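You operate a simulated robot arm through the tools that you are given. There is no shell and no other tool. Be economical: measure what you need, move in short steps, check, and stop when the job is done.

You are at the controls of a simulated two-armed robot. One attempt, no reset.

JOB
Wind a trial ring with a closed seam as the white card says.
Fine: the card's mandrel in the black holder, blue lever at HELD, yellow slider at the card's angle, orange lever ON, then crank the grey handwheel.

It is judged by the outcome, as a careful person would: the job done as asked, and still so three seconds after it is handed in. It fails if anything else is knocked over, pushed out of place, dropped, spilled or broken.

ROBOT AND FRAMES
Two 7-joint arms with two-finger parallel grippers on one trunk, on a base that drives. Base frame: it is fixed to the floor where the robot stands at the start and does not move with it; the origin is under the middle of the robot, x ahead of it, y to its left, z up; the surface under the hand at the start is at about z = 800. Readings come in mm, degrees, newtons and seconds.
The left shoulder is at the start at [60, 143, 926], the right one opposite. With the tool pointing down near the work surface each hand reaches from about 320 to 740 mm from the robot's upright axis, wherever it stands, measured 20 degrees to its own side. Places, roughly: black holder [600, -1100, 1000]; blue lever [400, -1100, 900]; orange lever [400, -1200, 900]. Payload 1.57 kg a hand.
The tool frame of a hand sits at the grasp point between the pads (the TCP): z along the fingers, y along the line on which they close. The tips reach 30 mm beyond it. The gripper opens to 110 mm. The fingers are 24 mm wide and 12 mm thick; the gripper's body (48 by 112 mm) begins 78 mm behind the TCP.
Orientation is told as [roll, pitch, yaw] about the base's x, y, z axes, in that order, counted from this pose: with the fingers straight down and closing along the base's y, the tool's x points along the base's -x, its y along +y and its z along -z.

CONTROLS
- The arms move only by the tool drive_tool. It takes "left_series", "right_series" or both (then of equal length, played together; a hand with none holds still); each is text: rows parted by semicolons, each of 7 numbers parted by spaces: the shift along the base's x, y, z in units of 200 mm (1.0 is 200 mm), then the turn, a rotation vector about the base's x, y, z in units of 90 degrees (1.0 is 90 degrees), then the closure, from 0 (fully open) to 1 (shut). In form: tx ty tz wx wy wz gripper; .... A call has 1 to 12 rows; each row is the pose to reach, as a shift and turn from the pose commanded when the call began. A call with a number of a shift or a turn outside -1 to 1 is refused whole. Rows are played at 5 a second. More than 50 mm and 8.6 degrees between two rows, or a gripper value outside its range, and nothing of the call is played. A pose out of reach is approached as far as the arm can. The call stops where the force on the tool passes 40 N (or 10 N more than at its start, if that is more) or the arm is blocked; 0.2 s more then pass. The fingers move at their own pace (about 45 mm/s each) and stop on an object; they squeeze with about 42 N. The grip force told is the motor's: it shows also when the fingers shut on nothing. Time passes only in rows, and 0.2 s behind the last, so rows that repeat a pose let the fingers close. The reply holds the time, the measured pose of the TCP, the force on the tool along the base axes, the opening and the grip force, in the units named above and with some noise, with the torque about the TCP (base axes, N m) and any sound that the robot's microphone picked up.
- Cameras (640 x 400 px; columns grow to the right, rows downward): "scene" is now at [23.9, -54.9, 1538.6]; the picture's right is [-0.72, -0.69, 0.00], its down [-0.51, 0.53, -0.67] and it looks along [0.47, -0.49, -0.74] (base axes); focal length 250 px, centre (320, 200). "left" rides on the left gripper at [70, -16, -141] in its tool frame; the picture's right is [0.23, 0.97, 0.00], its down [-0.85, 0.20, -0.48] and it looks along [-0.47, 0.11, 0.88] (tool axes); focal length 222 px, centre (320, 200). "right" rides on the right gripper at [70, 16, -141] in its tool frame; the picture's right is [-0.23, 0.97, 0.00], its down [-0.86, -0.20, -0.48] and it looks along [-0.47, -0.11, 0.88] (tool axes); focal length 222 px, centre (320, 200). There is no depth. A picture from a camera that has moved, and an enlarged one, comes with that camera's place and axes in the base frame and with its lens.
- camera(camera): a new picture of that camera. It takes no simulated time.
- lift_body(by): slides the trunk up (or, below 0, down) by that many mm; the arms and the scene camera ride with it, the base frame stays. It gives what a move gives, with no picture.
- steer(legs): drives the robot by 1 to 6 legs, each [ahead, left, turn to the left] in mm, mm and degrees, along the robot's own axes; the way and the turn of a leg run together, so that a leg with both is an arc; at most 1500 mm and 180 degrees a leg. The arms and the cameras ride along, it lands a little off, and it stops where it bumps. It gives what a move gives.
- head_to(pan, tilt): turns the head with the scene camera to pan (to the left, within 86 degrees either way) and tilt (down, from -29 to 69), counted from straight ahead of the robot. It gives what a move gives.
- enlarge(camera, box): a new picture of the part [left, top, right, bottom] of that camera's present view, enlarged. It takes no simulated time.
- finish_job(): hands the job in; it is judged then, once.

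Work in short steps. Places have to be worked out from the pictures, the camera data and where the tool is seen: move nearer, look again, correct. Check each grasp and each placing, and mend what went wrong. You have 120 turns and 108 pictures in all, those below and enlarged ones among them. Open the grippers and draw the arms clear of the work before you hand the job in, unless the task says otherwise; then end with one line.

The tools are called after "Emit:" as name(argument=value, ...) on one line, values as JSON. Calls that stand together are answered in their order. drive_tool: Moves the arms, as the interface text tells. Its arguments: {"type":"object","properties":{"left_series":{"type":"string"},"right_series":{"type":"string"}},"required":[]} The other tools are called the same way: lift_body (by) slides the trunk up or down; steer (legs) drives the base; head_to (pan, tilt) turns the head that bears the scene camera; camera (camera) takes a picture; enlarge (camera, box) takes an enlarged picture of a part of a camera's view; finish_job () hands the job in.

At the start:

```text
t: 0.0
left_ee_pos: [387.3, -36.9, 1095.4]
left_tool_rot: [0.0, 0.0, 0.1]
left_force: [-0.3, 0.6, 0.3]
left_ft_torque: [0.01, -0.01, -0.02]
left_gripper_width: 110.0
left_grasp_force: 0.0
right_ee_pos: [354.8, -431.7, 1092.8]
right_tool_rot: [0.0, 0.0, 0.0]
right_force: [0.3, -0.2, -0.1]
right_ft_torque: [0.02, -0.01, 0.01]
right_gripper_width: 110.1
right_grasp_force: 0.0
trunk travel left (down, up): [-525.0, 65.0]
robot x, y, heading: [-0.6, -2.6, 0.3]
head pan, tilt: [-46.2, 47.6]
```

scene: 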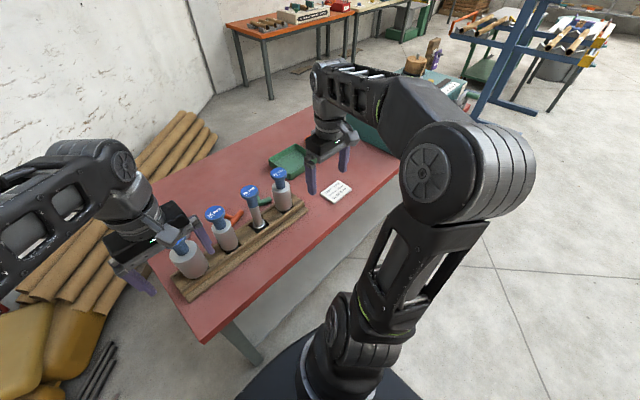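
right: 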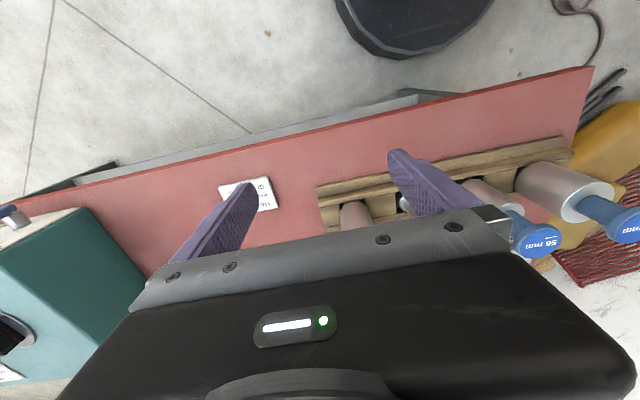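
left: 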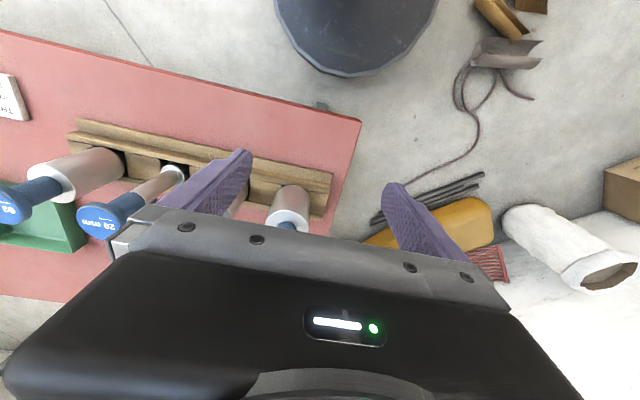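

The table has four mandrels in a rack and a white card; the machine is further right. I enlarge the card and the mandrels first.

Emit:
enlarge(camera="scene", box=[310, 170, 366, 210])

Emit:
enlarge(camera="scene", box=[150, 140, 330, 300])

Emit:
enlarge(camera="right", box=[210, 165, 290, 220])

```text
10.00 times, centred on (338, 190) of scene
camera zoom: at [23.9, -54.9, 1538.6], right [-0.72, -0.69, 0.0], down [-0.51, 0.53, -0.67], along [0.47, -0.49, -0.74], focal length 2502 px, centre (140, 300)
```

zoom: 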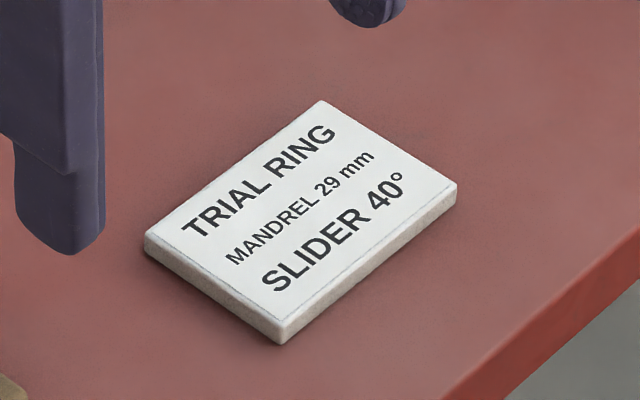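

```text
2.50 times, centred on (240, 220) of scene
camera zoom: at [23.9, -54.9, 1538.6], right [-0.72, -0.69, 0.0], down [-0.51, 0.53, -0.67], along [0.47, -0.49, -0.74], focal length 626 px, centre (520, 150)
```

zoom: 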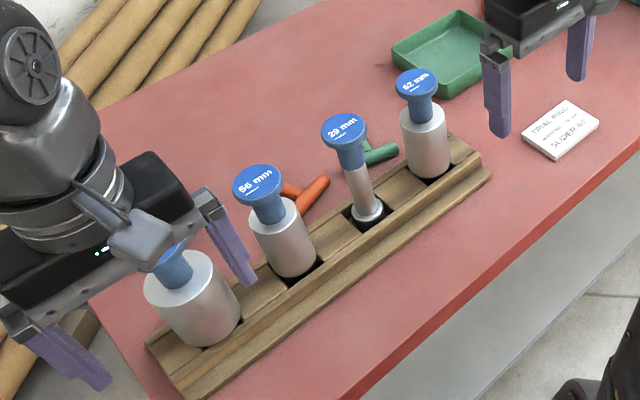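

```text
7.27 times, centred on (250, 192) of right
camera zoom: at [284.5, -416.4, 1235.2], right [0.23, 0.97, 0.0], down [0.86, -0.2, 0.48], along [0.47, -0.11, -0.88], focal length 1615 px, centre (829, 254)
```

zoom: 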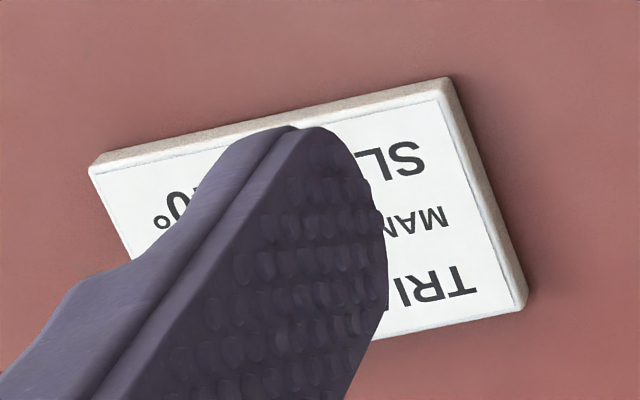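

The card says mandrel 29 mm, slider 40°. Now I turn the head to the machine.

Emit:
head_to(pan=-68, tilt=30)

Emit:
camera(camera="scene")

```text
t: 0.8
left_ee_pos: [389.6, -37.0, 1094.7]
left_tool_rot: [0.0, 0.0, 0.0]
left_force: [0.5, 0.2, -0.4]
left_ft_torque: [0.01, 0.03, 0.02]
left_gripper_width: 109.9
left_grasp_force: 0.2
right_ee_pos: [354.6, -431.5, 1094.2]
right_tool_rot: [0.1, -0.1, 0.0]
right_force: [0.2, 0.1, -0.4]
right_ft_torque: [0.01, 0.02, 0.0]
right_gripper_width: 110.0
right_grasp_force: 0.0
trunk travel left (down, up): [-525.0, 65.0]
robot x, y, heading: [1.6, 2.1, 0.1]
head pan, tilt: [-68.0, 30.0]
```

```text
101 pictures are left
camera scene: at [3.1, -81.6, 1564.8], right [-0.93, -0.38, 0.0], down [-0.19, 0.46, -0.87], along [0.32, -0.8, -0.5], focal length 250 px, centre (320, 200)
```

scene: 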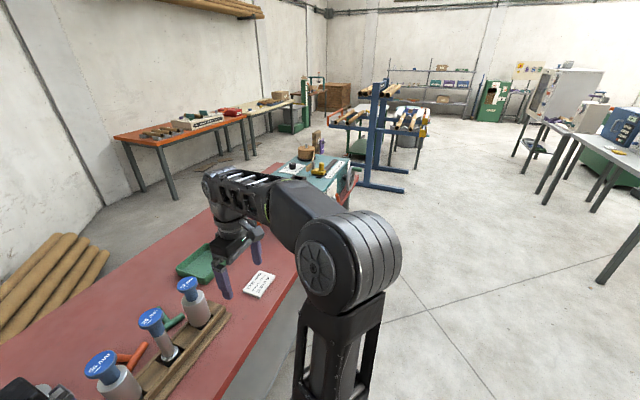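

The teal machine is partly behind my arm; I enlarge it.

Emit:
enlarge(camera="scene", box=[260, 110, 388, 230])

Emit:
camera(camera="right")

```text
3.33 times, centred on (324, 170) of scene
camera zoom: at [3.1, -81.6, 1564.8], right [-0.93, -0.38, 0.0], down [-0.19, 0.46, -0.87], along [0.32, -0.8, -0.5], focal length 834 px, centre (307, 300)
```

zoom: 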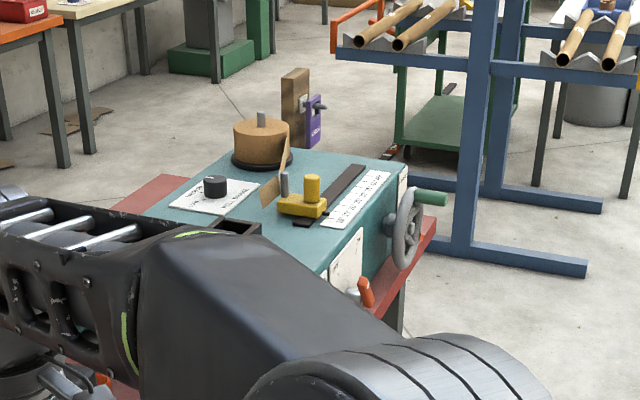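

```text
99 pictures are left
camera right: at [284.5, -416.4, 1235.2], right [0.23, 0.97, 0.0], down [0.86, -0.2, 0.48], along [0.47, -0.11, -0.88], focal length 222 px, centre (320, 200)
```

right: 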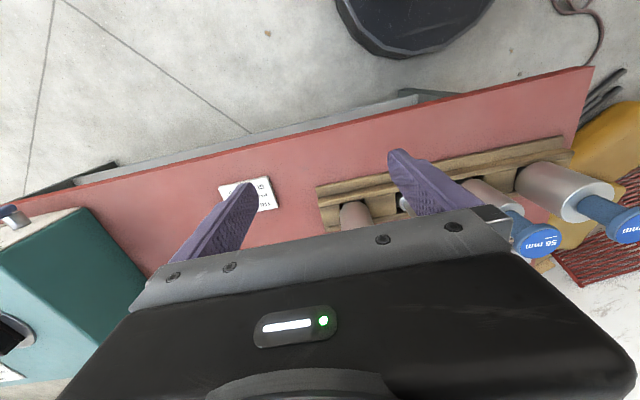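

Machine is a teal box with scale, slider, handwheel. I fetch the 29 mm mandrel first: I estimate its axis at about (551, -296), knob top z≈987. I move the right hand above it.

Emit:
drive_tool(right_series="0.14 0.1 0 0 0 0 0; 0.3 0.2 0 0 0 0 0; 0.45 0.3 0 0 0 0 0; 0.6 0.41 0 0 0 0 0; 0.75 0.52 0 0 0 0 0; 0.88 0.61 0 0 0 0 0; 0.93 0.66 0 0 0 0 0; 0.93 0.66 0 0 0 0 0")

Emit:
camera(camera="right")

Emit:
head_to(pan=-30, tilt=42)

Emit:
camera(camera="scene")

```text
t: 2.6
left_ee_pos: [388.8, -37.0, 1094.9]
left_tool_rot: [0.1, 0.0, 0.0]
left_force: [-0.7, 0.0, 1.1]
left_ft_torque: [0.03, -0.01, -0.03]
left_gripper_width: 110.1
left_grasp_force: 0.2
right_ee_pos: [523.1, -317.1, 1096.1]
right_tool_rot: [-0.1, -0.5, 0.1]
right_force: [-0.6, -0.2, 0.0]
right_ft_torque: [0.02, 0.0, 0.0]
right_gripper_width: 109.8
right_grasp_force: 0.0
right hand out of reach, approached as far as the arm can: row 6, 7, 8
trunk travel left (down, up): [-525.0, 65.0]
robot x, y, heading: [0.7, 1.6, -0.2]
head pan, tilt: [-68.0, 30.0]
```

```text
98 pictures are left
camera right: at [451.2, -300.3, 1236.3], right [0.23, 0.97, 0.0], down [0.85, -0.2, 0.49], along [0.47, -0.11, -0.87], focal length 222 px, centre (320, 200)
```

right: 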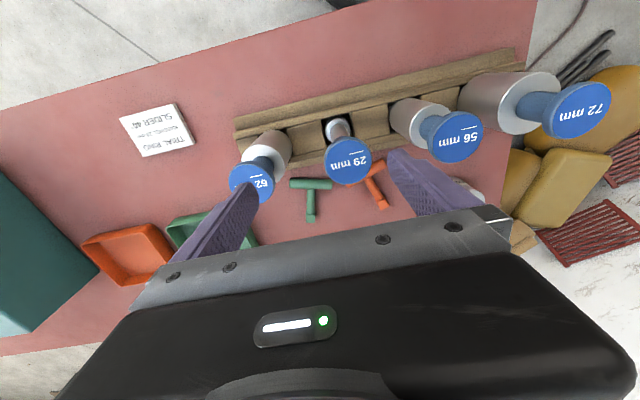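

```text
t: 3.7
left_ee_pos: [388.2, -37.2, 1094.6]
left_tool_rot: [-0.1, -0.1, 0.0]
left_force: [0.3, 0.1, -0.1]
left_ft_torque: [0.01, -0.02, 0.0]
left_gripper_width: 110.1
left_grasp_force: 0.1
right_ee_pos: [521.6, -315.6, 1094.7]
right_tool_rot: [-0.2, -0.3, 0.0]
right_force: [0.4, 0.3, 0.2]
right_ft_torque: [0.02, 0.02, 0.0]
right_gripper_width: 110.1
right_grasp_force: 0.1
trunk travel left (down, up): [-525.0, 65.0]
robot x, y, heading: [1.1, -0.3, 0.0]
head pan, tilt: [-30.0, 42.0]
```

```text
97 pictures are left
camera scene: at [41.6, -39.6, 1546.6], right [-0.5, -0.87, 0.0], down [-0.58, 0.34, -0.74], along [0.64, -0.37, -0.67], focal length 250 px, centre (320, 200)
```

scene: 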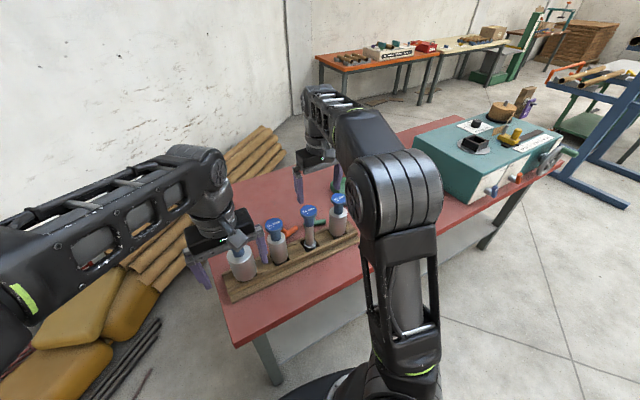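

Triangulating gives the 29 mm mandrel at about (538, -289), knob top z≈1000. The arm is at its reach limit because it is high; I raise the trunk, then come down partway.

Emit:
lift_body(by=60)

Emit:
drive_tool(right_series="0 0.05 -0.2 0 0 0 0; 0.05 0.09 -0.4 0 0 0 0; 0.085 0.13 -0.5 0 0 0 0; 0.085 0.13 -0.5 0 0 0 0")

Emit:
camera(camera="right")

Emit:
camera(camera="scene")

```text
t: 4.7
left_ee_pos: [389.2, -37.0, 1154.7]
left_tool_rot: [0.0, -0.1, 0.0]
left_force: [-0.6, -0.4, 0.7]
left_ft_torque: [0.02, -0.01, -0.01]
left_gripper_width: 110.1
left_grasp_force: 0.1
right_ee_pos: [522.5, -315.8, 1157.0]
right_tool_rot: [-0.2, -0.5, 0.0]
right_force: [0.5, -0.1, -0.5]
right_ft_torque: [-0.01, -0.02, -0.04]
right_gripper_width: 110.2
right_grasp_force: 0.0
trunk travel left (down, up): [-585.0, 5.0]
robot x, y, heading: [0.8, -4.1, 0.0]
head pan, tilt: [-30.0, 42.0]
```

```text
t: 5.7
left_ee_pos: [389.5, -36.0, 1154.6]
left_tool_rot: [0.0, 0.1, 0.1]
left_force: [-0.5, 0.4, 0.2]
left_ft_torque: [0.04, -0.01, 0.0]
left_gripper_width: 109.9
left_grasp_force: 0.1
right_ee_pos: [537.5, -290.4, 1056.5]
right_tool_rot: [-0.2, -0.5, 0.0]
right_force: [-0.7, -0.5, -0.2]
right_ft_torque: [-0.02, -0.02, 0.01]
right_gripper_width: 109.9
right_grasp_force: 0.1
trunk travel left (down, up): [-585.0, 5.0]
robot x, y, heading: [1.4, 0.5, 0.1]
head pan, tilt: [-30.0, 42.0]
```

```text
96 pictures are left
camera right: at [466.9, -273.7, 1196.8], right [0.23, 0.97, 0.0], down [0.85, -0.2, 0.49], along [0.47, -0.11, -0.87], focal length 222 px, centre (320, 200)
```

right: 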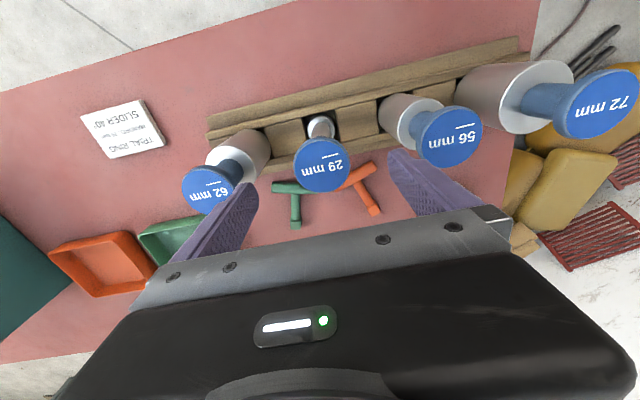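

```text
95 pictures are left
camera scene: at [41.6, -39.6, 1606.6], right [-0.5, -0.87, 0.0], down [-0.58, 0.33, -0.74], along [0.64, -0.37, -0.67], focal length 250 px, centre (320, 200)
```

scene: 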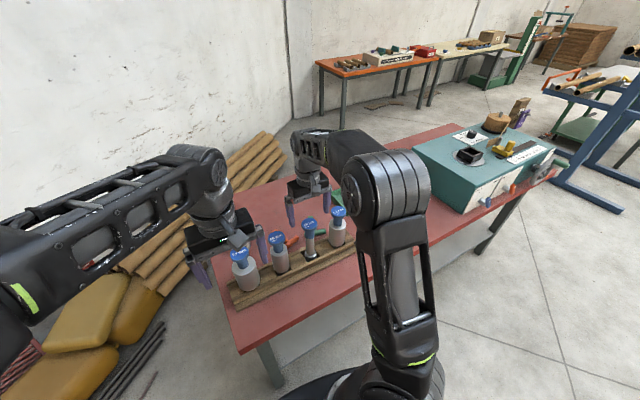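

Knob sits centred between the fingers at (537, -288); neighbours at y≈-399 and -175 leave clearance. I narrow the opening to ~85 mm, descend to z≈950 and close on the handle.

Emit:
drive_tool(right_series="0 0.01 0 0 0 0 0.22; 0 0.01 -0.1 0 0 0 0.22; 0 0.01 -0.25 0 0 0 0.22; 0 0.01 -0.4 0 0 0 0.22; 0 0.01 -0.53 0 0 0 0.22; 0 0.01 -0.53 0 0 0 0.22")

Emit:
camera(camera="right")

Emit:
enlarge(camera="scene", box=[220, 160, 380, 290])

```text
t: 7.1
left_ee_pos: [389.0, -36.3, 1154.3]
left_tool_rot: [0.0, 0.0, 0.0]
left_force: [0.4, -0.1, -0.1]
left_ft_torque: [0.0, 0.02, -0.02]
left_gripper_width: 110.0
left_grasp_force: 0.1
right_ee_pos: [537.7, -289.0, 949.8]
right_tool_rot: [-0.2, -0.4, 0.1]
right_force: [-0.3, 0.1, 0.2]
right_ft_torque: [0.03, 0.03, 0.01]
right_gripper_width: 85.8
right_grasp_force: 0.0
trunk travel left (down, up): [-585.0, 5.0]
robot x, y, heading: [0.9, -1.2, 0.3]
head pan, tilt: [-30.0, 42.0]
```

```text
94 pictures are left
camera right: at [467.5, -273.1, 1090.4], right [0.23, 0.97, 0.0], down [0.85, -0.2, 0.49], along [0.47, -0.11, -0.87], focal length 222 px, centre (320, 200)
```

right: 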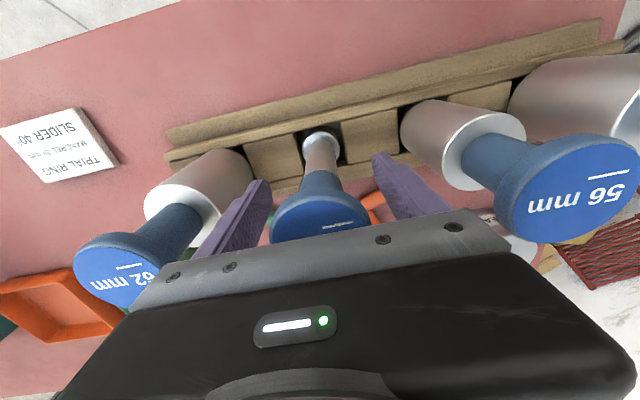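

```text
3.08 times, centred on (300, 225) of scene
camera zoom: at [41.4, -39.4, 1606.6], right [-0.5, -0.87, 0.0], down [-0.58, 0.33, -0.74], along [0.64, -0.37, -0.67], focal length 770 px, centre (382, 123)
```

zoom: 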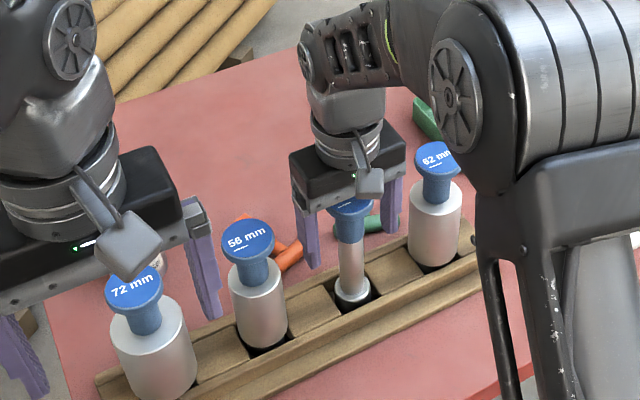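

The handle is between the pads. I close and hold.

Emit:
drive_tool(right_series="0 0 0.02 0 0 0 1; 0 0 0.02 0 0 0 1; 0 0 0.02 0 0 0 1; 0 0 0.02 0 0 0 1; 0 0 0.02 0 0 0 1")

Emit:
camera(camera="right")

```text
t: 8.3
left_ee_pos: [388.7, -37.7, 1154.2]
left_tool_rot: [0.0, 0.1, 0.0]
left_force: [-0.9, -0.4, -0.1]
left_ft_torque: [0.0, -0.03, 0.02]
left_gripper_width: 110.1
left_grasp_force: 0.0
right_ee_pos: [538.4, -288.2, 955.1]
right_tool_rot: [-0.3, -0.4, 0.0]
right_force: [0.5, 0.7, -0.5]
right_ft_torque: [0.07, -0.02, -0.01]
right_gripper_width: 52.9
right_grasp_force: 42.4
trunk travel left (down, up): [-585.0, 5.0]
robot x, y, heading: [2.7, -0.8, -0.2]
head pan, tilt: [-30.0, 42.0]
```

```text
92 pictures are left
camera right: at [468.2, -272.6, 1094.6], right [0.23, 0.97, 0.0], down [0.85, -0.2, 0.49], along [0.47, -0.11, -0.87], focal length 222 px, centre (320, 200)
```

right: 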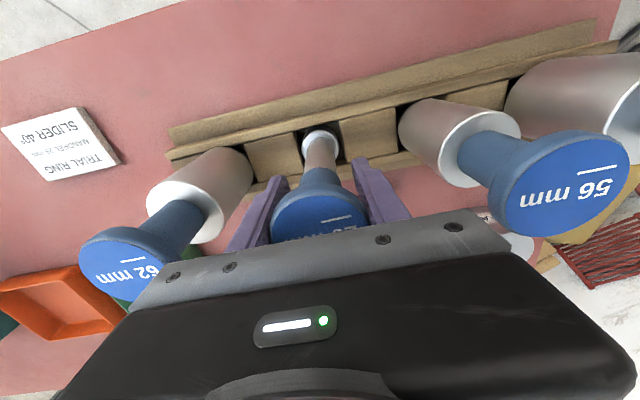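

At 52.9 mm I hold the disc high up on the fingers rather than the handle; better to hold the disc at the TCP. I open a bit, rise to z≈987 and close again.

Emit:
drive_tool(right_series="0 0 0 0 0 0 0.35; 0 0 0 0 0 0 0.35; 0 0 0.08 0 0 0 0.35; 0 0 0.16 0 0 0 0.35; 0 0 0.16 0 0 0 1; 0 0 0.16 0 0 0 1; 0 0 0.16 0 0 0 1; 0 0 0.16 0 0 0 1")

Emit:
camera(camera="right")

Emit:
enlarge(camera="scene", box=[260, 170, 360, 260])

```text
t: 10.1
left_ee_pos: [388.5, -36.0, 1153.6]
left_tool_rot: [0.0, 0.1, -0.1]
left_force: [0.4, -0.4, 1.3]
left_ft_torque: [0.0, 0.02, -0.01]
left_gripper_width: 110.0
left_grasp_force: 0.0
right_ee_pos: [539.2, -288.8, 985.2]
right_tool_rot: [-0.2, -0.4, 0.0]
right_force: [-0.9, -0.2, 1.7]
right_ft_torque: [-0.05, 0.15, 0.01]
right_gripper_width: 53.1
right_grasp_force: 40.7
trunk travel left (down, up): [-585.0, 5.0]
robot x, y, heading: [1.2, 1.1, 0.1]
head pan, tilt: [-30.0, 42.0]
```

```text
91 pictures are left
camera right: at [468.1, -272.6, 1125.7], right [0.23, 0.97, 0.0], down [0.85, -0.2, 0.49], along [0.47, -0.11, -0.87], focal length 222 px, centre (320, 200)
```

right: 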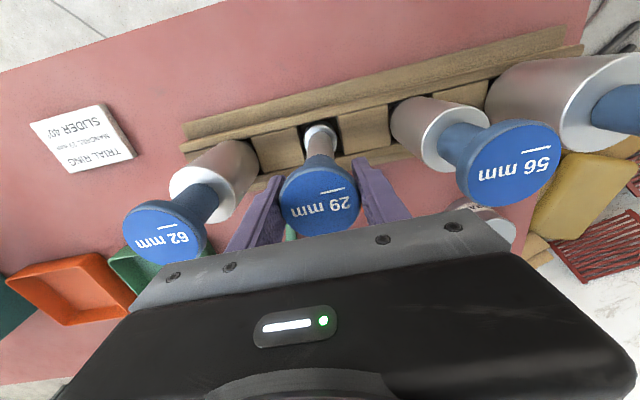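

```text
4.44 times, centred on (310, 215) of scene
camera zoom: at [41.4, -39.5, 1606.6], right [-0.5, -0.87, 0.0], down [-0.58, 0.33, -0.74], along [0.64, -0.37, -0.67], focal length 1112 px, centre (364, 133)
```

zoom: 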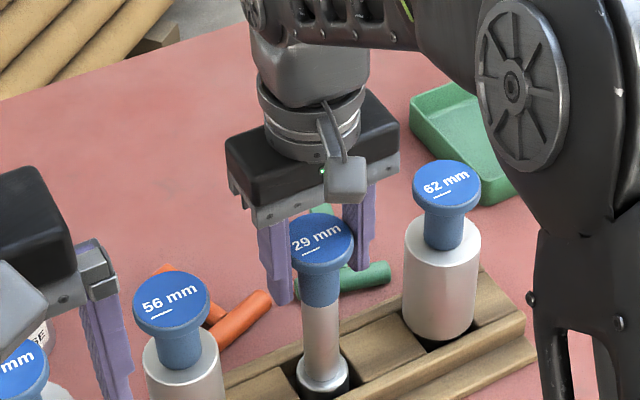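

Now held on the disc near the TCP. I lift straight up.

Emit:
drive_tool(right_series="0 0 0.1 0 0 0 1; 0 0 0.25 0 0 0 1; 0 0 0.45 0 0 0 1; 0 0 0.65 0 0 0 1; -0.1 0 0.85 0 0 0 1; -0.2 0 1 0 0 0 1; -0.2 0 1 0 0 0 1")

Emit:
camera(camera="scene")

Emit:
camera(camera="right")

```text
t: 11.7
left_ee_pos: [388.6, -36.3, 1154.2]
left_tool_rot: [0.0, 0.0, 0.0]
left_force: [0.8, 0.7, -0.4]
left_ft_torque: [-0.06, -0.01, -0.01]
left_gripper_width: 110.1
left_grasp_force: 0.1
right_ee_pos: [516.7, -289.9, 1155.3]
right_tool_rot: [-0.2, -0.5, 0.0]
right_force: [0.5, -0.3, -2.5]
right_ft_torque: [0.01, 0.0, 0.01]
right_gripper_width: 53.2
right_grasp_force: 42.1
right hand out of reach, approached as far as the arm can: row 6, 7
trunk travel left (down, up): [-585.0, 5.0]
robot x, y, heading: [0.4, 1.5, -0.1]
head pan, tilt: [-30.0, 42.0]
```

```text
89 pictures are left
camera scene: at [41.2, -39.4, 1606.6], right [-0.5, -0.87, 0.0], down [-0.58, 0.33, -0.74], along [0.64, -0.37, -0.67], focal length 250 px, centre (320, 200)
```

scene: 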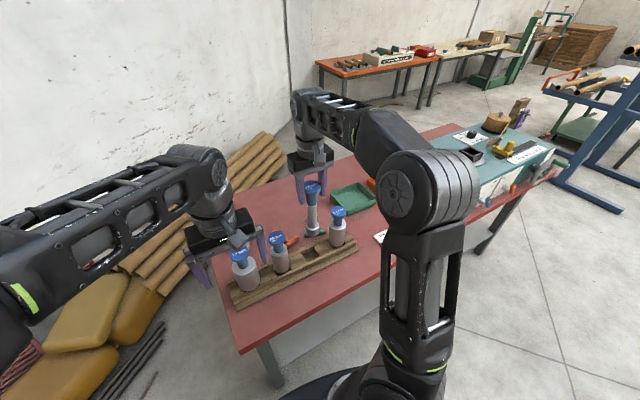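

```text
88 pictures are left
camera right: at [446.9, -273.4, 1296.4], right [0.23, 0.97, 0.0], down [0.85, -0.2, 0.49], along [0.47, -0.11, -0.87], focal length 222 px, centre (320, 200)
```

right: 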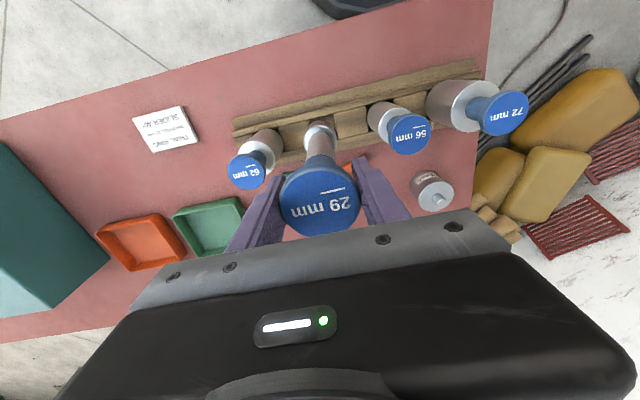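

The mandrel came out straight. I draw it in and up, then back off and drive right toward the machine.

Emit:
drive_tool(right_series="-0.2 -0.1 0.05 0 0 0 1; -0.4 -0.2 0.1 0 0 0 1; -0.6 -0.3 0.2 0 0 0 1; -0.7 -0.4 0.3 0 0 0 1; -0.7 -0.4 0.3 0 0 0 1")

Emit:
steer(legs=[[-250, 0, 0], [0, -850, 0]])

Emit:
head_to(pan=-15, tilt=38)

Emit:
camera(camera="scene")

```text
t: 12.9
left_ee_pos: [388.3, -34.8, 1154.1]
left_tool_rot: [0.1, 0.0, 0.0]
left_force: [-0.6, -0.2, -1.1]
left_ft_torque: [-0.02, -0.01, 0.02]
left_gripper_width: 110.1
left_grasp_force: 0.1
right_ee_pos: [406.5, -360.3, 1183.9]
right_tool_rot: [-0.2, -0.5, 0.0]
right_force: [0.3, -0.5, -3.4]
right_ft_torque: [0.0, 0.01, 0.02]
right_gripper_width: 53.0
right_grasp_force: 42.0
right hand out of reach, approached as far as the arm can: row 3, 4, 5
trunk travel left (down, up): [-585.0, 5.0]
robot x, y, heading: [-0.8, -5.1, 0.1]
head pan, tilt: [-30.0, 42.0]
```

```text
t: 18.8
left_ee_pos: [136.0, -884.7, 1154.3]
left_tool_rot: [0.0, 0.1, -0.6]
left_force: [1.3, 0.1, 0.0]
left_ft_torque: [-0.01, 0.02, 0.01]
left_gripper_width: 110.0
left_grasp_force: 0.0
right_ee_pos: [151.3, -1210.5, 1183.2]
right_tool_rot: [-0.2, -0.4, -0.5]
right_force: [0.2, -0.7, -2.1]
right_ft_torque: [-0.01, 0.02, -0.01]
right_gripper_width: 53.0
right_grasp_force: 42.2
trunk travel left (down, up): [-585.0, 5.0]
robot x, y, heading: [-250.4, -847.1, -0.7]
head pan, tilt: [-30.0, 42.0]
```

```text
t: 19.6
left_ee_pos: [136.5, -885.3, 1155.0]
left_tool_rot: [0.0, 0.0, -0.6]
left_force: [-0.4, -0.4, -0.1]
left_ft_torque: [-0.01, 0.03, 0.0]
left_gripper_width: 109.7
left_grasp_force: 0.0
right_ee_pos: [150.8, -1210.9, 1184.0]
right_tool_rot: [-0.3, -0.4, -0.5]
right_force: [-0.5, 0.1, -2.7]
right_ft_torque: [0.02, -0.02, 0.03]
right_gripper_width: 53.4
right_grasp_force: 42.1
trunk travel left (down, up): [-585.0, 5.0]
robot x, y, heading: [-253.0, -843.2, -0.5]
head pan, tilt: [-15.0, 38.0]
```

```text
87 pictures are left
camera scene: at [-199.5, -865.7, 1612.5], right [-0.27, -0.96, 0.0], down [-0.59, 0.17, -0.79], along [0.76, -0.21, -0.62], focal length 250 px, centre (320, 200)
```

scene: 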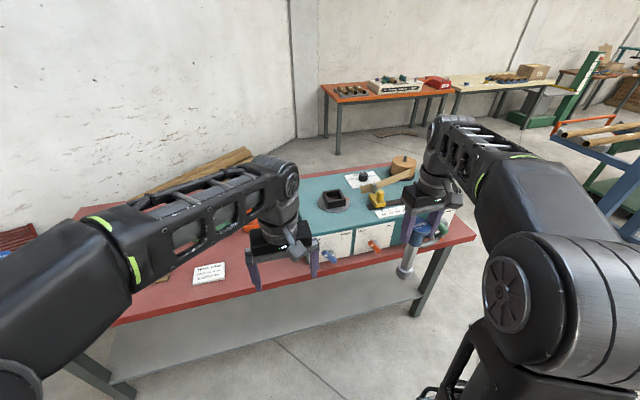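

Good view of the machine; I enlarge it for details.

Emit:
enlarge(camera="scene", box=[270, 140, 480, 275])

Emit:
enlarge(camera="scene", box=[300, 215, 420, 285])

Emit:
enlarge(camera="scene", box=[310, 155, 430, 230])

```text
2.96 times, centred on (375, 208) of scene
camera zoom: at [-199.5, -865.7, 1612.5], right [-0.27, -0.96, 0.0], down [-0.59, 0.17, -0.79], along [0.76, -0.21, -0.62], focal length 741 px, centre (157, 178)
```

zoom: 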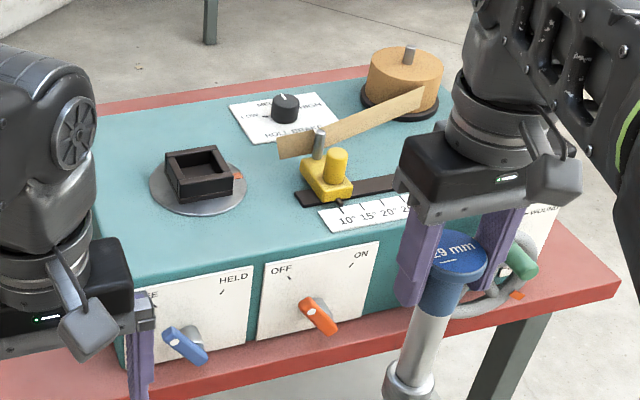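

```text
5.33 times, centred on (360, 250) of scene
camera zoom: at [-199.5, -865.7, 1612.5], right [-0.27, -0.96, 0.0], down [-0.59, 0.17, -0.79], along [0.76, -0.21, -0.62], focal length 1334 px, centre (107, -67)
```

zoom: 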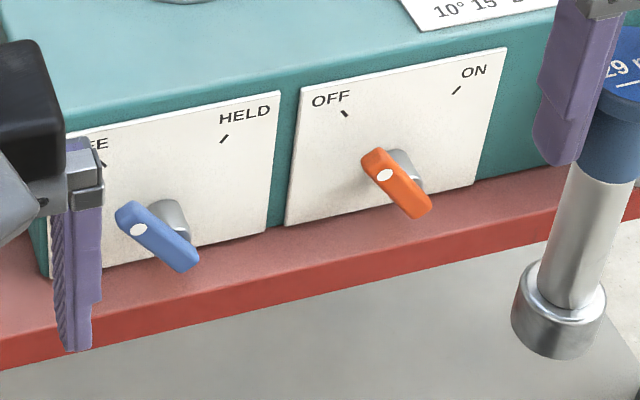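

```text
5.33 times, centred on (370, 192) of scene
camera zoom: at [-199.5, -865.7, 1612.5], right [-0.27, -0.96, 0.0], down [-0.59, 0.17, -0.79], along [0.76, -0.21, -0.62], focal length 1334 px, centre (53, 240)
```

zoom: 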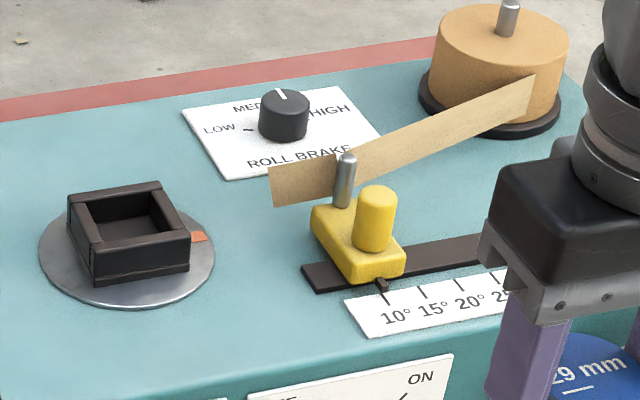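

Found: holder is a square black box on a turntable, rim around (555, -1135, ~1000). Mandrel foot is ~175 mm below the TCP, so I need the TCP ≥1185 over it. I move the left hand aside and bring the right hand in front of the robot so I can drive straight in.

Emit:
drive_tool(left_series="0 0.2 0 0 0 0 0; 0 0.4 0 0 0 0 0; 0 0.6 0 0 0 0 0; 0 0.8 0 0 0 0 0; 0 0.9 0 0 0 0 0; 0 0.9 0 0 0 0 0; 0 0.9 0 0 0 0 0", right_series="0 0 0 0 0 0 1; 0 0.15 0.02 0 0 0 1; 0.1 0.35 0.04 0 0 0 1; 0.2 0.55 0.05 0 0 0 1; 0.3 0.75 0.05 0 0 0 1; 0.4 0.9 0.05 0 0 0 1; 0.4 0.9 0.05 0 0 0 1")

Emit:
camera(camera="scene")

Emit:
camera(camera="right")

```text
t: 21.2
left_ee_pos: [133.2, -704.6, 1155.2]
left_tool_rot: [0.0, 0.0, -0.5]
left_force: [0.6, 0.1, 0.3]
left_ft_torque: [-0.01, -0.01, -0.01]
left_gripper_width: 109.8
left_grasp_force: 0.0
right_ee_pos: [210.0, -1066.7, 1179.4]
right_tool_rot: [-0.2, -0.5, -0.5]
right_force: [0.2, 0.1, -2.1]
right_ft_torque: [0.01, -0.02, -0.04]
right_gripper_width: 53.1
right_grasp_force: 42.2
right hand out of reach, approached as far as the arm can: row 3, 4, 5, 6, 7
trunk travel left (down, up): [-585.0, 5.0]
robot x, y, heading: [-252.3, -847.1, -0.5]
head pan, tilt: [-15.0, 38.0]
```

```text
83 pictures are left
camera scene: at [-200.2, -865.1, 1612.5], right [-0.27, -0.96, 0.0], down [-0.59, 0.16, -0.79], along [0.76, -0.21, -0.62], focal length 250 px, centre (320, 200)
```

scene: 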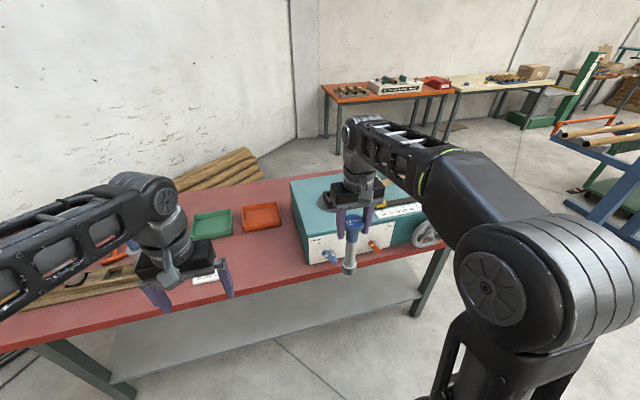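

```text
82 pictures are left
camera right: at [138.9, -1049.6, 1319.3], right [0.24, 0.97, 0.0], down [0.85, -0.21, 0.49], along [0.47, -0.12, -0.87], focal length 222 px, centre (320, 200)
```

right: 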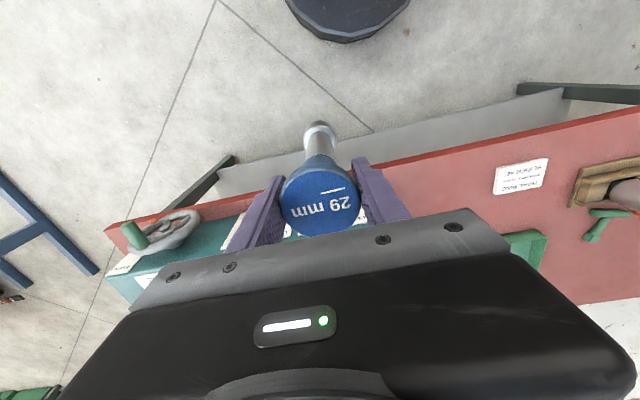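

Table edge is around x≈388, so the base (radius ~230) can go to about x≈110. I raise the hand a bit by pulling it in, and drive ahead with a check before the holder.

Emit:
drive_tool(right_series="-0.1 0.05 0.05 0 0 0 1; -0.2 0.1 0.12 0 0 0 1; -0.2 0.1 0.16 0 0 0 1; -0.2 0.1 0.16 0 0 0 1")

Emit:
steer(legs=[[0, -85, 0.5], [260, 0, 0]])

Emit:
head_to(pan=-25, tilt=50)

Emit:
camera(camera="scene")

Emit:
camera(camera="right")

```text
t: 22.2
left_ee_pos: [134.5, -704.7, 1155.7]
left_tool_rot: [0.0, 0.0, -0.5]
left_force: [-0.3, -0.7, 0.3]
left_ft_torque: [0.02, -0.02, 0.0]
left_gripper_width: 109.9
left_grasp_force: 0.3
right_ee_pos: [190.7, -1058.5, 1186.9]
right_tool_rot: [-0.2, -0.8, -0.5]
right_force: [-0.4, -0.8, -2.4]
right_ft_torque: [-0.03, 0.01, -0.02]
right_gripper_width: 53.0
right_grasp_force: 42.0
right hand out of reach, approached as far as the arm can: row 2, 3, 4
trunk travel left (down, up): [-585.0, 5.0]
robot x, y, heading: [-256.4, -846.4, -0.5]
head pan, tilt: [-15.0, 38.0]
```

```text
t: 24.7
left_ee_pos: [392.4, -787.1, 1155.8]
left_tool_rot: [0.2, 0.0, -0.1]
left_force: [-0.3, -0.2, 0.5]
left_ft_torque: [0.02, 0.01, 0.0]
left_gripper_width: 110.3
left_grasp_force: 0.0
right_ee_pos: [452.5, -1137.0, 1186.9]
right_tool_rot: [-0.1, -0.7, 0.0]
right_force: [1.2, -0.1, -2.6]
right_ft_torque: [0.01, 0.05, -0.01]
right_gripper_width: 53.3
right_grasp_force: 41.8
trunk travel left (down, up): [-585.0, 5.0]
robot x, y, heading: [3.9, -928.6, -0.2]
head pan, tilt: [-15.0, 38.0]
```

```text
t: 25.4
left_ee_pos: [391.6, -787.0, 1154.8]
left_tool_rot: [0.0, 0.0, 0.0]
left_force: [0.7, -0.1, 0.0]
left_ft_torque: [0.02, 0.01, -0.01]
left_gripper_width: 110.1
left_grasp_force: 0.2
right_ee_pos: [450.8, -1137.1, 1187.4]
right_tool_rot: [-0.3, -0.7, 0.0]
right_force: [-0.3, 0.7, -3.1]
right_ft_torque: [0.01, -0.01, 0.01]
right_gripper_width: 53.3
right_grasp_force: 42.0
trunk travel left (down, up): [-585.0, 5.0]
robot x, y, heading: [5.7, -928.7, 0.2]
head pan, tilt: [-25.0, 50.0]
```

```text
81 pictures are left
camera scene: at [45.8, -960.3, 1595.4], right [-0.42, -0.91, 0.0], down [-0.69, 0.32, -0.64], along [0.58, -0.27, -0.77], focal length 250 px, centre (320, 200)
```

scene: 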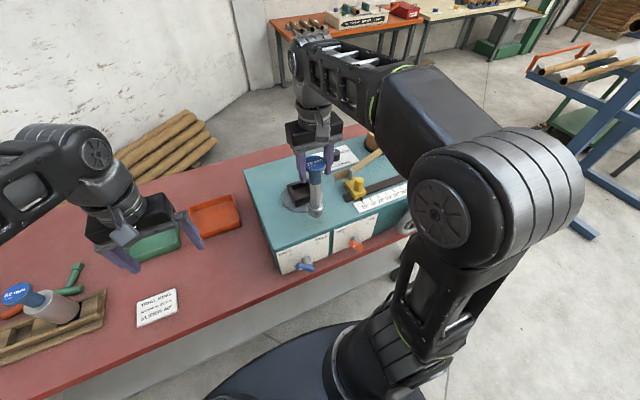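

```text
80 pictures are left
camera right: at [379.2, -1121.8, 1327.1], right [0.23, 0.97, 0.0], down [0.85, -0.2, 0.49], along [0.48, -0.11, -0.87], focal length 222 px, centre (320, 200)
```

right: 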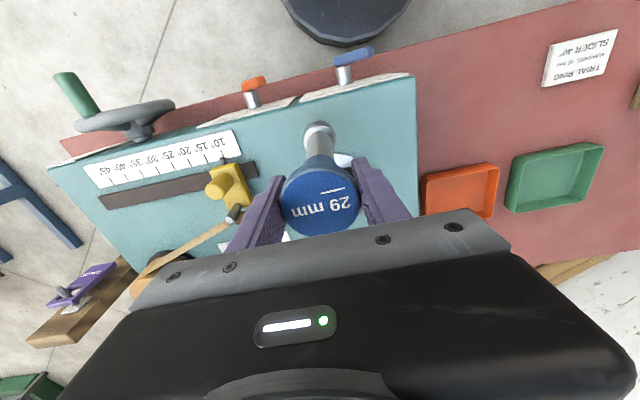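

Arm over machine front, foot clear. I enlarge the scene to locate the holder relative to the mandrel.

Emit:
enlarge(camera="scene", box=[260, 130, 420, 260])

Emit:
enlarge(camera="scene", box=[270, 165, 340, 225])

Emit:
camera(camera="left")

```text
3.08 times, centred on (340, 195) of scene
camera zoom: at [45.8, -960.3, 1595.4], right [-0.42, -0.91, 0.0], down [-0.69, 0.32, -0.64], along [0.58, -0.27, -0.77], focal length 770 px, centre (258, 215)
```

zoom: 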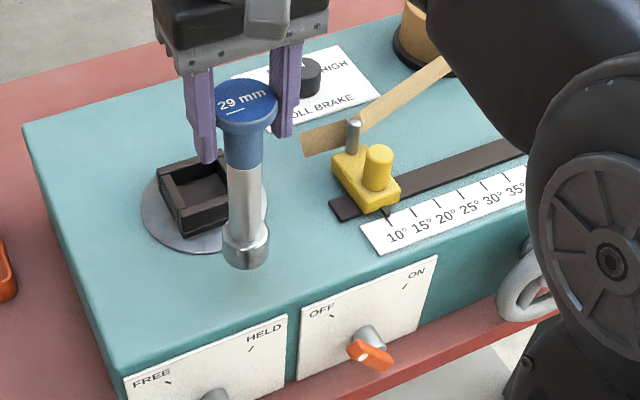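

```text
6.67 times, centred on (305, 195) of scene
camera zoom: at [45.8, -960.3, 1595.4], right [-0.42, -0.91, 0.0], down [-0.69, 0.32, -0.64], along [0.58, -0.27, -0.77], focal length 1668 px, centre (420, 233)
```

zoom: 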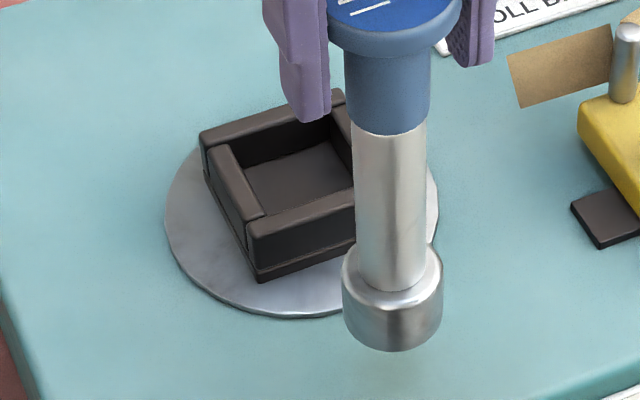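

```text
77 pictures are left
camera left: at [321.3, -802.6, 1298.9], right [-0.23, 0.97, 0.0], down [0.85, 0.2, 0.48], along [0.47, 0.11, -0.88], focal length 222 px, centre (320, 200)
```

left: 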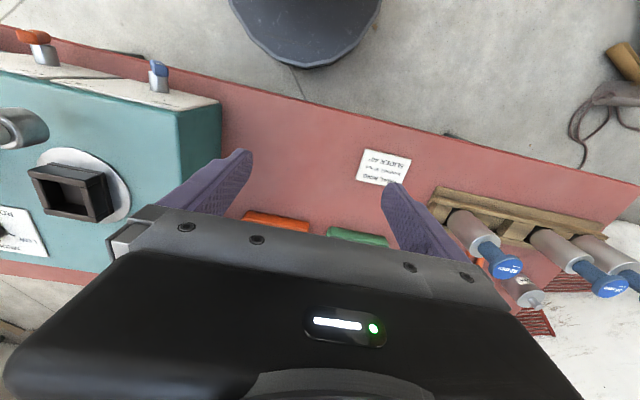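

The left camera sees the holder too; I enlarge for triangulation.

Emit:
enlarge(camera="left", box=[0, 130, 160, 240])

```text
3.64 times, centred on (80, 185) of left
camera zoom: at [321.3, -802.6, 1298.9], right [-0.23, 0.97, 0.0], down [0.85, 0.2, 0.48], along [0.47, 0.11, -0.88], focal length 808 px, centre (1193, 254)
```

zoom: 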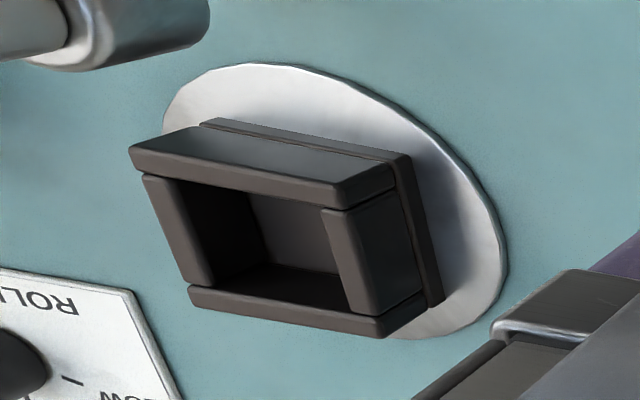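

Triangulation: holder rim centre (558, -1133, ~1005). The mandrel's foot is ~185 mm below the TCP, so about level with the rim: I need ~25 mm more height, i.e. a shorter reach. I'll back off, bring the hand closer to the shoulder, then turn the robot left 45° so the right shoulder is nearer.

Emit:
steer(legs=[[-250, 0, 0]])

Emit:
lift_body(by=5)

Emit:
drive_tool(right_series="-0.15 -0.15 0 0 0 0 1; -0.3 -0.3 0.05 0 0 0 1; -0.45 -0.48 0.1 0 0 0 1; -0.6 -0.66 0.15 0 0 0 1; -0.7 -0.8 0.18 0 0 0 1; -0.7 -0.9 0.2 0 0 0 1; -0.7 -0.9 0.2 0 0 0 1")

```text
t: 27.2
left_ee_pos: [146.6, -788.3, 1156.4]
left_tool_rot: [0.0, -0.1, 0.0]
left_force: [0.4, -0.1, 0.5]
left_ft_torque: [-0.03, -0.07, -0.02]
left_gripper_width: 110.0
left_grasp_force: 0.1
right_ee_pos: [204.8, -1137.7, 1188.3]
right_tool_rot: [-0.2, -0.8, -0.1]
right_force: [0.1, 0.4, -2.1]
right_ft_torque: [0.0, -0.01, 0.02]
right_gripper_width: 53.0
right_grasp_force: 42.2
trunk travel left (down, up): [-585.0, 5.0]
robot x, y, heading: [-240.9, -929.1, -0.0]
head pan, tilt: [-25.0, 50.0]
```

```text
t: 27.8
left_ee_pos: [145.6, -788.2, 1160.8]
left_tool_rot: [0.0, 0.0, -0.1]
left_force: [0.2, 0.4, -0.3]
left_ft_torque: [0.02, 0.01, -0.04]
left_gripper_width: 110.1
left_grasp_force: 0.0
right_ee_pos: [205.2, -1137.4, 1192.0]
right_tool_rot: [-0.2, -0.9, -0.1]
right_force: [0.0, -0.2, -2.1]
right_ft_torque: [0.02, 0.0, -0.02]
right_gripper_width: 52.9
right_grasp_force: 42.4
trunk travel left (down, up): [-590.0, 0.0]
robot x, y, heading: [-239.9, -932.0, -0.0]
head pan, tilt: [-25.0, 50.0]
```

```text
t: 29.4
left_ee_pos: [146.3, -788.7, 1161.7]
left_tool_rot: [0.0, -0.1, 0.0]
left_force: [0.2, 0.2, -0.4]
left_ft_torque: [0.03, 0.01, 0.01]
left_gripper_width: 110.1
left_grasp_force: 0.0
right_ee_pos: [88.6, -1280.2, 1194.4]
right_tool_rot: [-0.2, -0.8, -0.1]
right_force: [-0.2, -0.3, -2.8]
right_ft_torque: [0.02, -0.02, 0.02]
right_gripper_width: 53.2
right_grasp_force: 41.7
right hand out of reach, approached as far as the arm can: row 2, 3, 4, 5, 6, 7
trunk travel left (down, up): [-590.0, 0.0]
robot x, y, heading: [-240.0, -929.8, -0.3]
head pan, tilt: [-25.0, 50.0]
```

Only 1194 reached. I probe: moving inward toward the shoulder and up in small steps.

Emit:
drive_tool(right_series="-0.1 0.1 0 0 0 0 1; -0.2 0.2 0 0 0 0 1; -0.3 0.3 0 0 0 0 1; -0.3 0.3 0.1 0 0 0 1; -0.3 0.3 0.15 0 0 0 1")

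```text
t: 30.6
left_ee_pos: [146.0, -787.3, 1161.0]
left_tool_rot: [0.0, 0.0, -0.1]
left_force: [-0.3, 0.4, 0.1]
left_ft_torque: [-0.02, -0.01, 0.02]
left_gripper_width: 110.1
left_grasp_force: 0.0
right_ee_pos: [35.8, -1220.7, 1175.6]
right_tool_rot: [-0.3, -0.9, 0.0]
right_force: [-0.5, -0.1, -2.3]
right_ft_torque: [0.0, -0.01, 0.01]
right_gripper_width: 52.7
right_grasp_force: 42.1
right hand out of reach, approached as far as the arm can: row 2, 3, 4, 5
trunk travel left (down, up): [-590.0, 0.0]
robot x, y, heading: [-239.5, -930.3, -0.2]
head pan, tilt: [-25.0, 50.0]
```

Closer in is lower, so the height limit is ~1190 whatever. Instead I'll regrip 30 mm lower on the mandrel, setting it down on the free table spot left of the machine (≈(490, -860)). First bring the hand back in front and drive there.

Emit:
drive_tool(right_series="0.1 0.05 0 0 0 0 1; 0.3 0.1 0 0 0 0 1; 0.5 0.15 0 0 0 0 1; 0.65 0.2 0 0 0 0 1; 0.8 0.25 -0.05 0 0 0 1; 0.8 0.3 -0.05 0 0 0 1; 0.8 0.3 -0.05 0 0 0 1")

Emit:
steer(legs=[[0, 310, 0], [270, 0, 0]])

Emit:
head_to(pan=-25, tilt=50)

Emit:
camera(camera="scene")

Emit:
camera(camera="right")

```text
t: 32.2
left_ee_pos: [146.5, -787.7, 1160.1]
left_tool_rot: [0.0, 0.0, -0.1]
left_force: [-0.2, -0.5, 0.6]
left_ft_torque: [-0.02, 0.01, 0.03]
left_gripper_width: 109.8
left_grasp_force: 0.2
right_ee_pos: [195.6, -1159.1, 1166.0]
right_tool_rot: [-0.2, -0.8, -0.1]
right_force: [0.3, -0.7, -2.3]
right_ft_torque: [0.01, 0.02, 0.03]
right_gripper_width: 53.3
right_grasp_force: 42.2
trunk travel left (down, up): [-590.0, 0.0]
robot x, y, heading: [-237.6, -933.4, -0.1]
head pan, tilt: [-25.0, 50.0]
```

```text
t: 35.8
left_ee_pos: [415.3, -475.7, 1161.1]
left_tool_rot: [0.1, 0.0, 0.1]
left_force: [0.5, 0.7, -0.8]
left_ft_torque: [0.01, 0.04, 0.0]
left_gripper_width: 110.0
left_grasp_force: 0.1
right_ee_pos: [465.0, -849.7, 1166.5]
right_tool_rot: [-0.2, -0.7, 0.1]
right_force: [0.0, -0.2, -2.8]
right_ft_torque: [0.01, 0.04, -0.01]
right_gripper_width: 52.9
right_grasp_force: 42.2
trunk travel left (down, up): [-590.0, 0.0]
robot x, y, heading: [26.8, -617.9, 0.1]
head pan, tilt: [-25.0, 50.0]
```

```text
t: 36.4
left_ee_pos: [414.9, -475.0, 1161.6]
left_tool_rot: [0.0, -0.1, 0.1]
left_force: [0.4, 0.7, 0.6]
left_ft_torque: [0.04, -0.03, 0.0]
left_gripper_width: 109.9
left_grasp_force: 0.0
right_ee_pos: [464.4, -851.0, 1168.1]
right_tool_rot: [-0.2, -0.8, 0.0]
right_force: [-0.3, 0.1, -3.0]
right_ft_torque: [0.0, 0.0, 0.01]
right_gripper_width: 53.4
right_grasp_force: 42.2
trunk travel left (down, up): [-590.0, 0.0]
robot x, y, heading: [27.4, -618.5, -0.1]
head pan, tilt: [-25.0, 50.0]
```

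```text
75 pictures are left
camera scene: at [68.4, -650.3, 1600.3], right [-0.42, -0.91, 0.0], down [-0.69, 0.32, -0.64], along [0.58, -0.27, -0.77], focal length 250 px, centre (320, 200)
```

scene: 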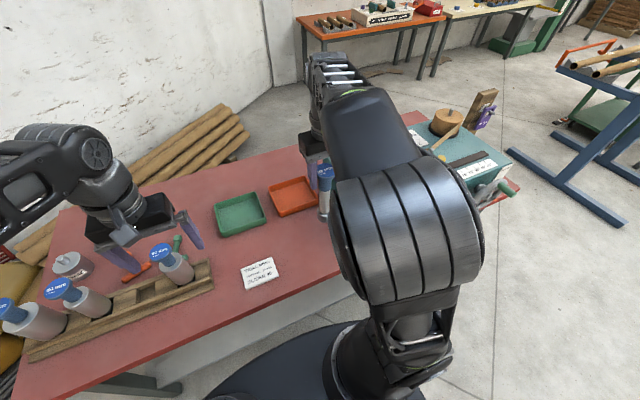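

```text
74 pictures are left
camera right: at [391.6, -834.0, 1307.0], right [0.23, 0.97, 0.0], down [0.85, -0.2, 0.49], along [0.48, -0.11, -0.87], focal length 222 px, centre (320, 200)
```

right: 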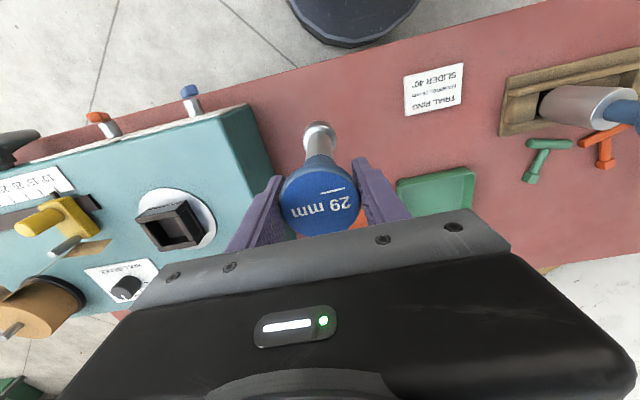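

The table spot under the foot is clear. I lower to just above the table.

Emit:
drive_tool(right_series="0 0.05 -0.2 0 0 0 1; 0 0.1 -0.4 0 0 0 1; 0 0.1 -0.6 0 0 0 1; 0 0.1 -0.75 0 0 0 1; 0 0.1 -0.83 0.0 0.009 0 1; 0 0.1 -0.83 0 0.009 0 1")

Emit:
drive_tool(right_series="0 0 -0.02 0 0 0 1; 0 0 -0.04 0 0 0 1; 0 0 -0.06 0 0 0 1; 0 0 -0.075 0 0 0 1")

Emit:
camera(camera="right")

```text
t: 37.8
left_ee_pos: [413.3, -476.4, 1160.3]
left_tool_rot: [0.0, 0.1, 0.1]
left_force: [-0.8, -0.8, -0.1]
left_ft_torque: [0.0, 0.0, 0.0]
left_gripper_width: 109.5
left_grasp_force: 0.0
right_ee_pos: [464.3, -831.8, 1001.9]
right_tool_rot: [-0.2, -0.1, 0.1]
right_force: [-0.1, 0.7, -3.0]
right_ft_torque: [0.0, -0.02, -0.01]
right_gripper_width: 53.3
right_grasp_force: 42.3
trunk travel left (down, up): [-590.0, 0.0]
robot x, y, heading: [31.0, -621.0, -0.1]
head pan, tilt: [-25.0, 50.0]
```

```text
t: 38.8
left_ee_pos: [413.3, -477.3, 1161.3]
left_tool_rot: [0.1, 0.0, 0.2]
left_force: [0.5, -1.3, -0.1]
left_ft_torque: [0.02, -0.01, 0.0]
left_gripper_width: 110.1
left_grasp_force: 0.1
right_ee_pos: [464.2, -831.6, 986.6]
right_tool_rot: [-0.3, -0.1, 0.1]
right_force: [-0.2, -0.3, -1.9]
right_ft_torque: [-0.01, 0.01, -0.01]
right_gripper_width: 53.3
right_grasp_force: 41.7
trunk travel left (down, up): [-590.0, 0.0]
robot x, y, heading: [27.8, -617.8, -0.0]
head pan, tilt: [-25.0, 50.0]
```

```text
73 pictures are left
camera right: at [394.4, -814.4, 1127.3], right [0.23, 0.97, 0.0], down [0.86, -0.2, 0.48], along [0.47, -0.11, -0.88], focal length 222 px, centre (320, 200)
```

right: 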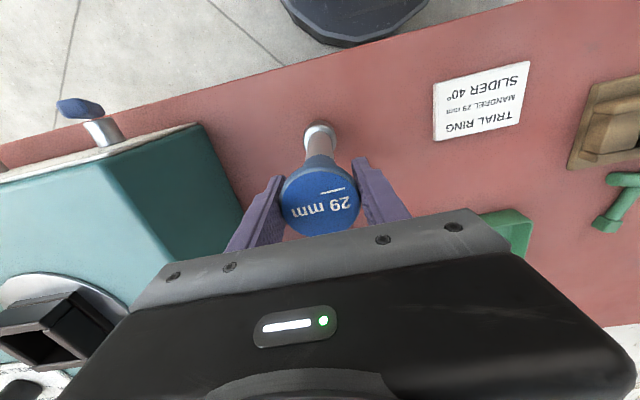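

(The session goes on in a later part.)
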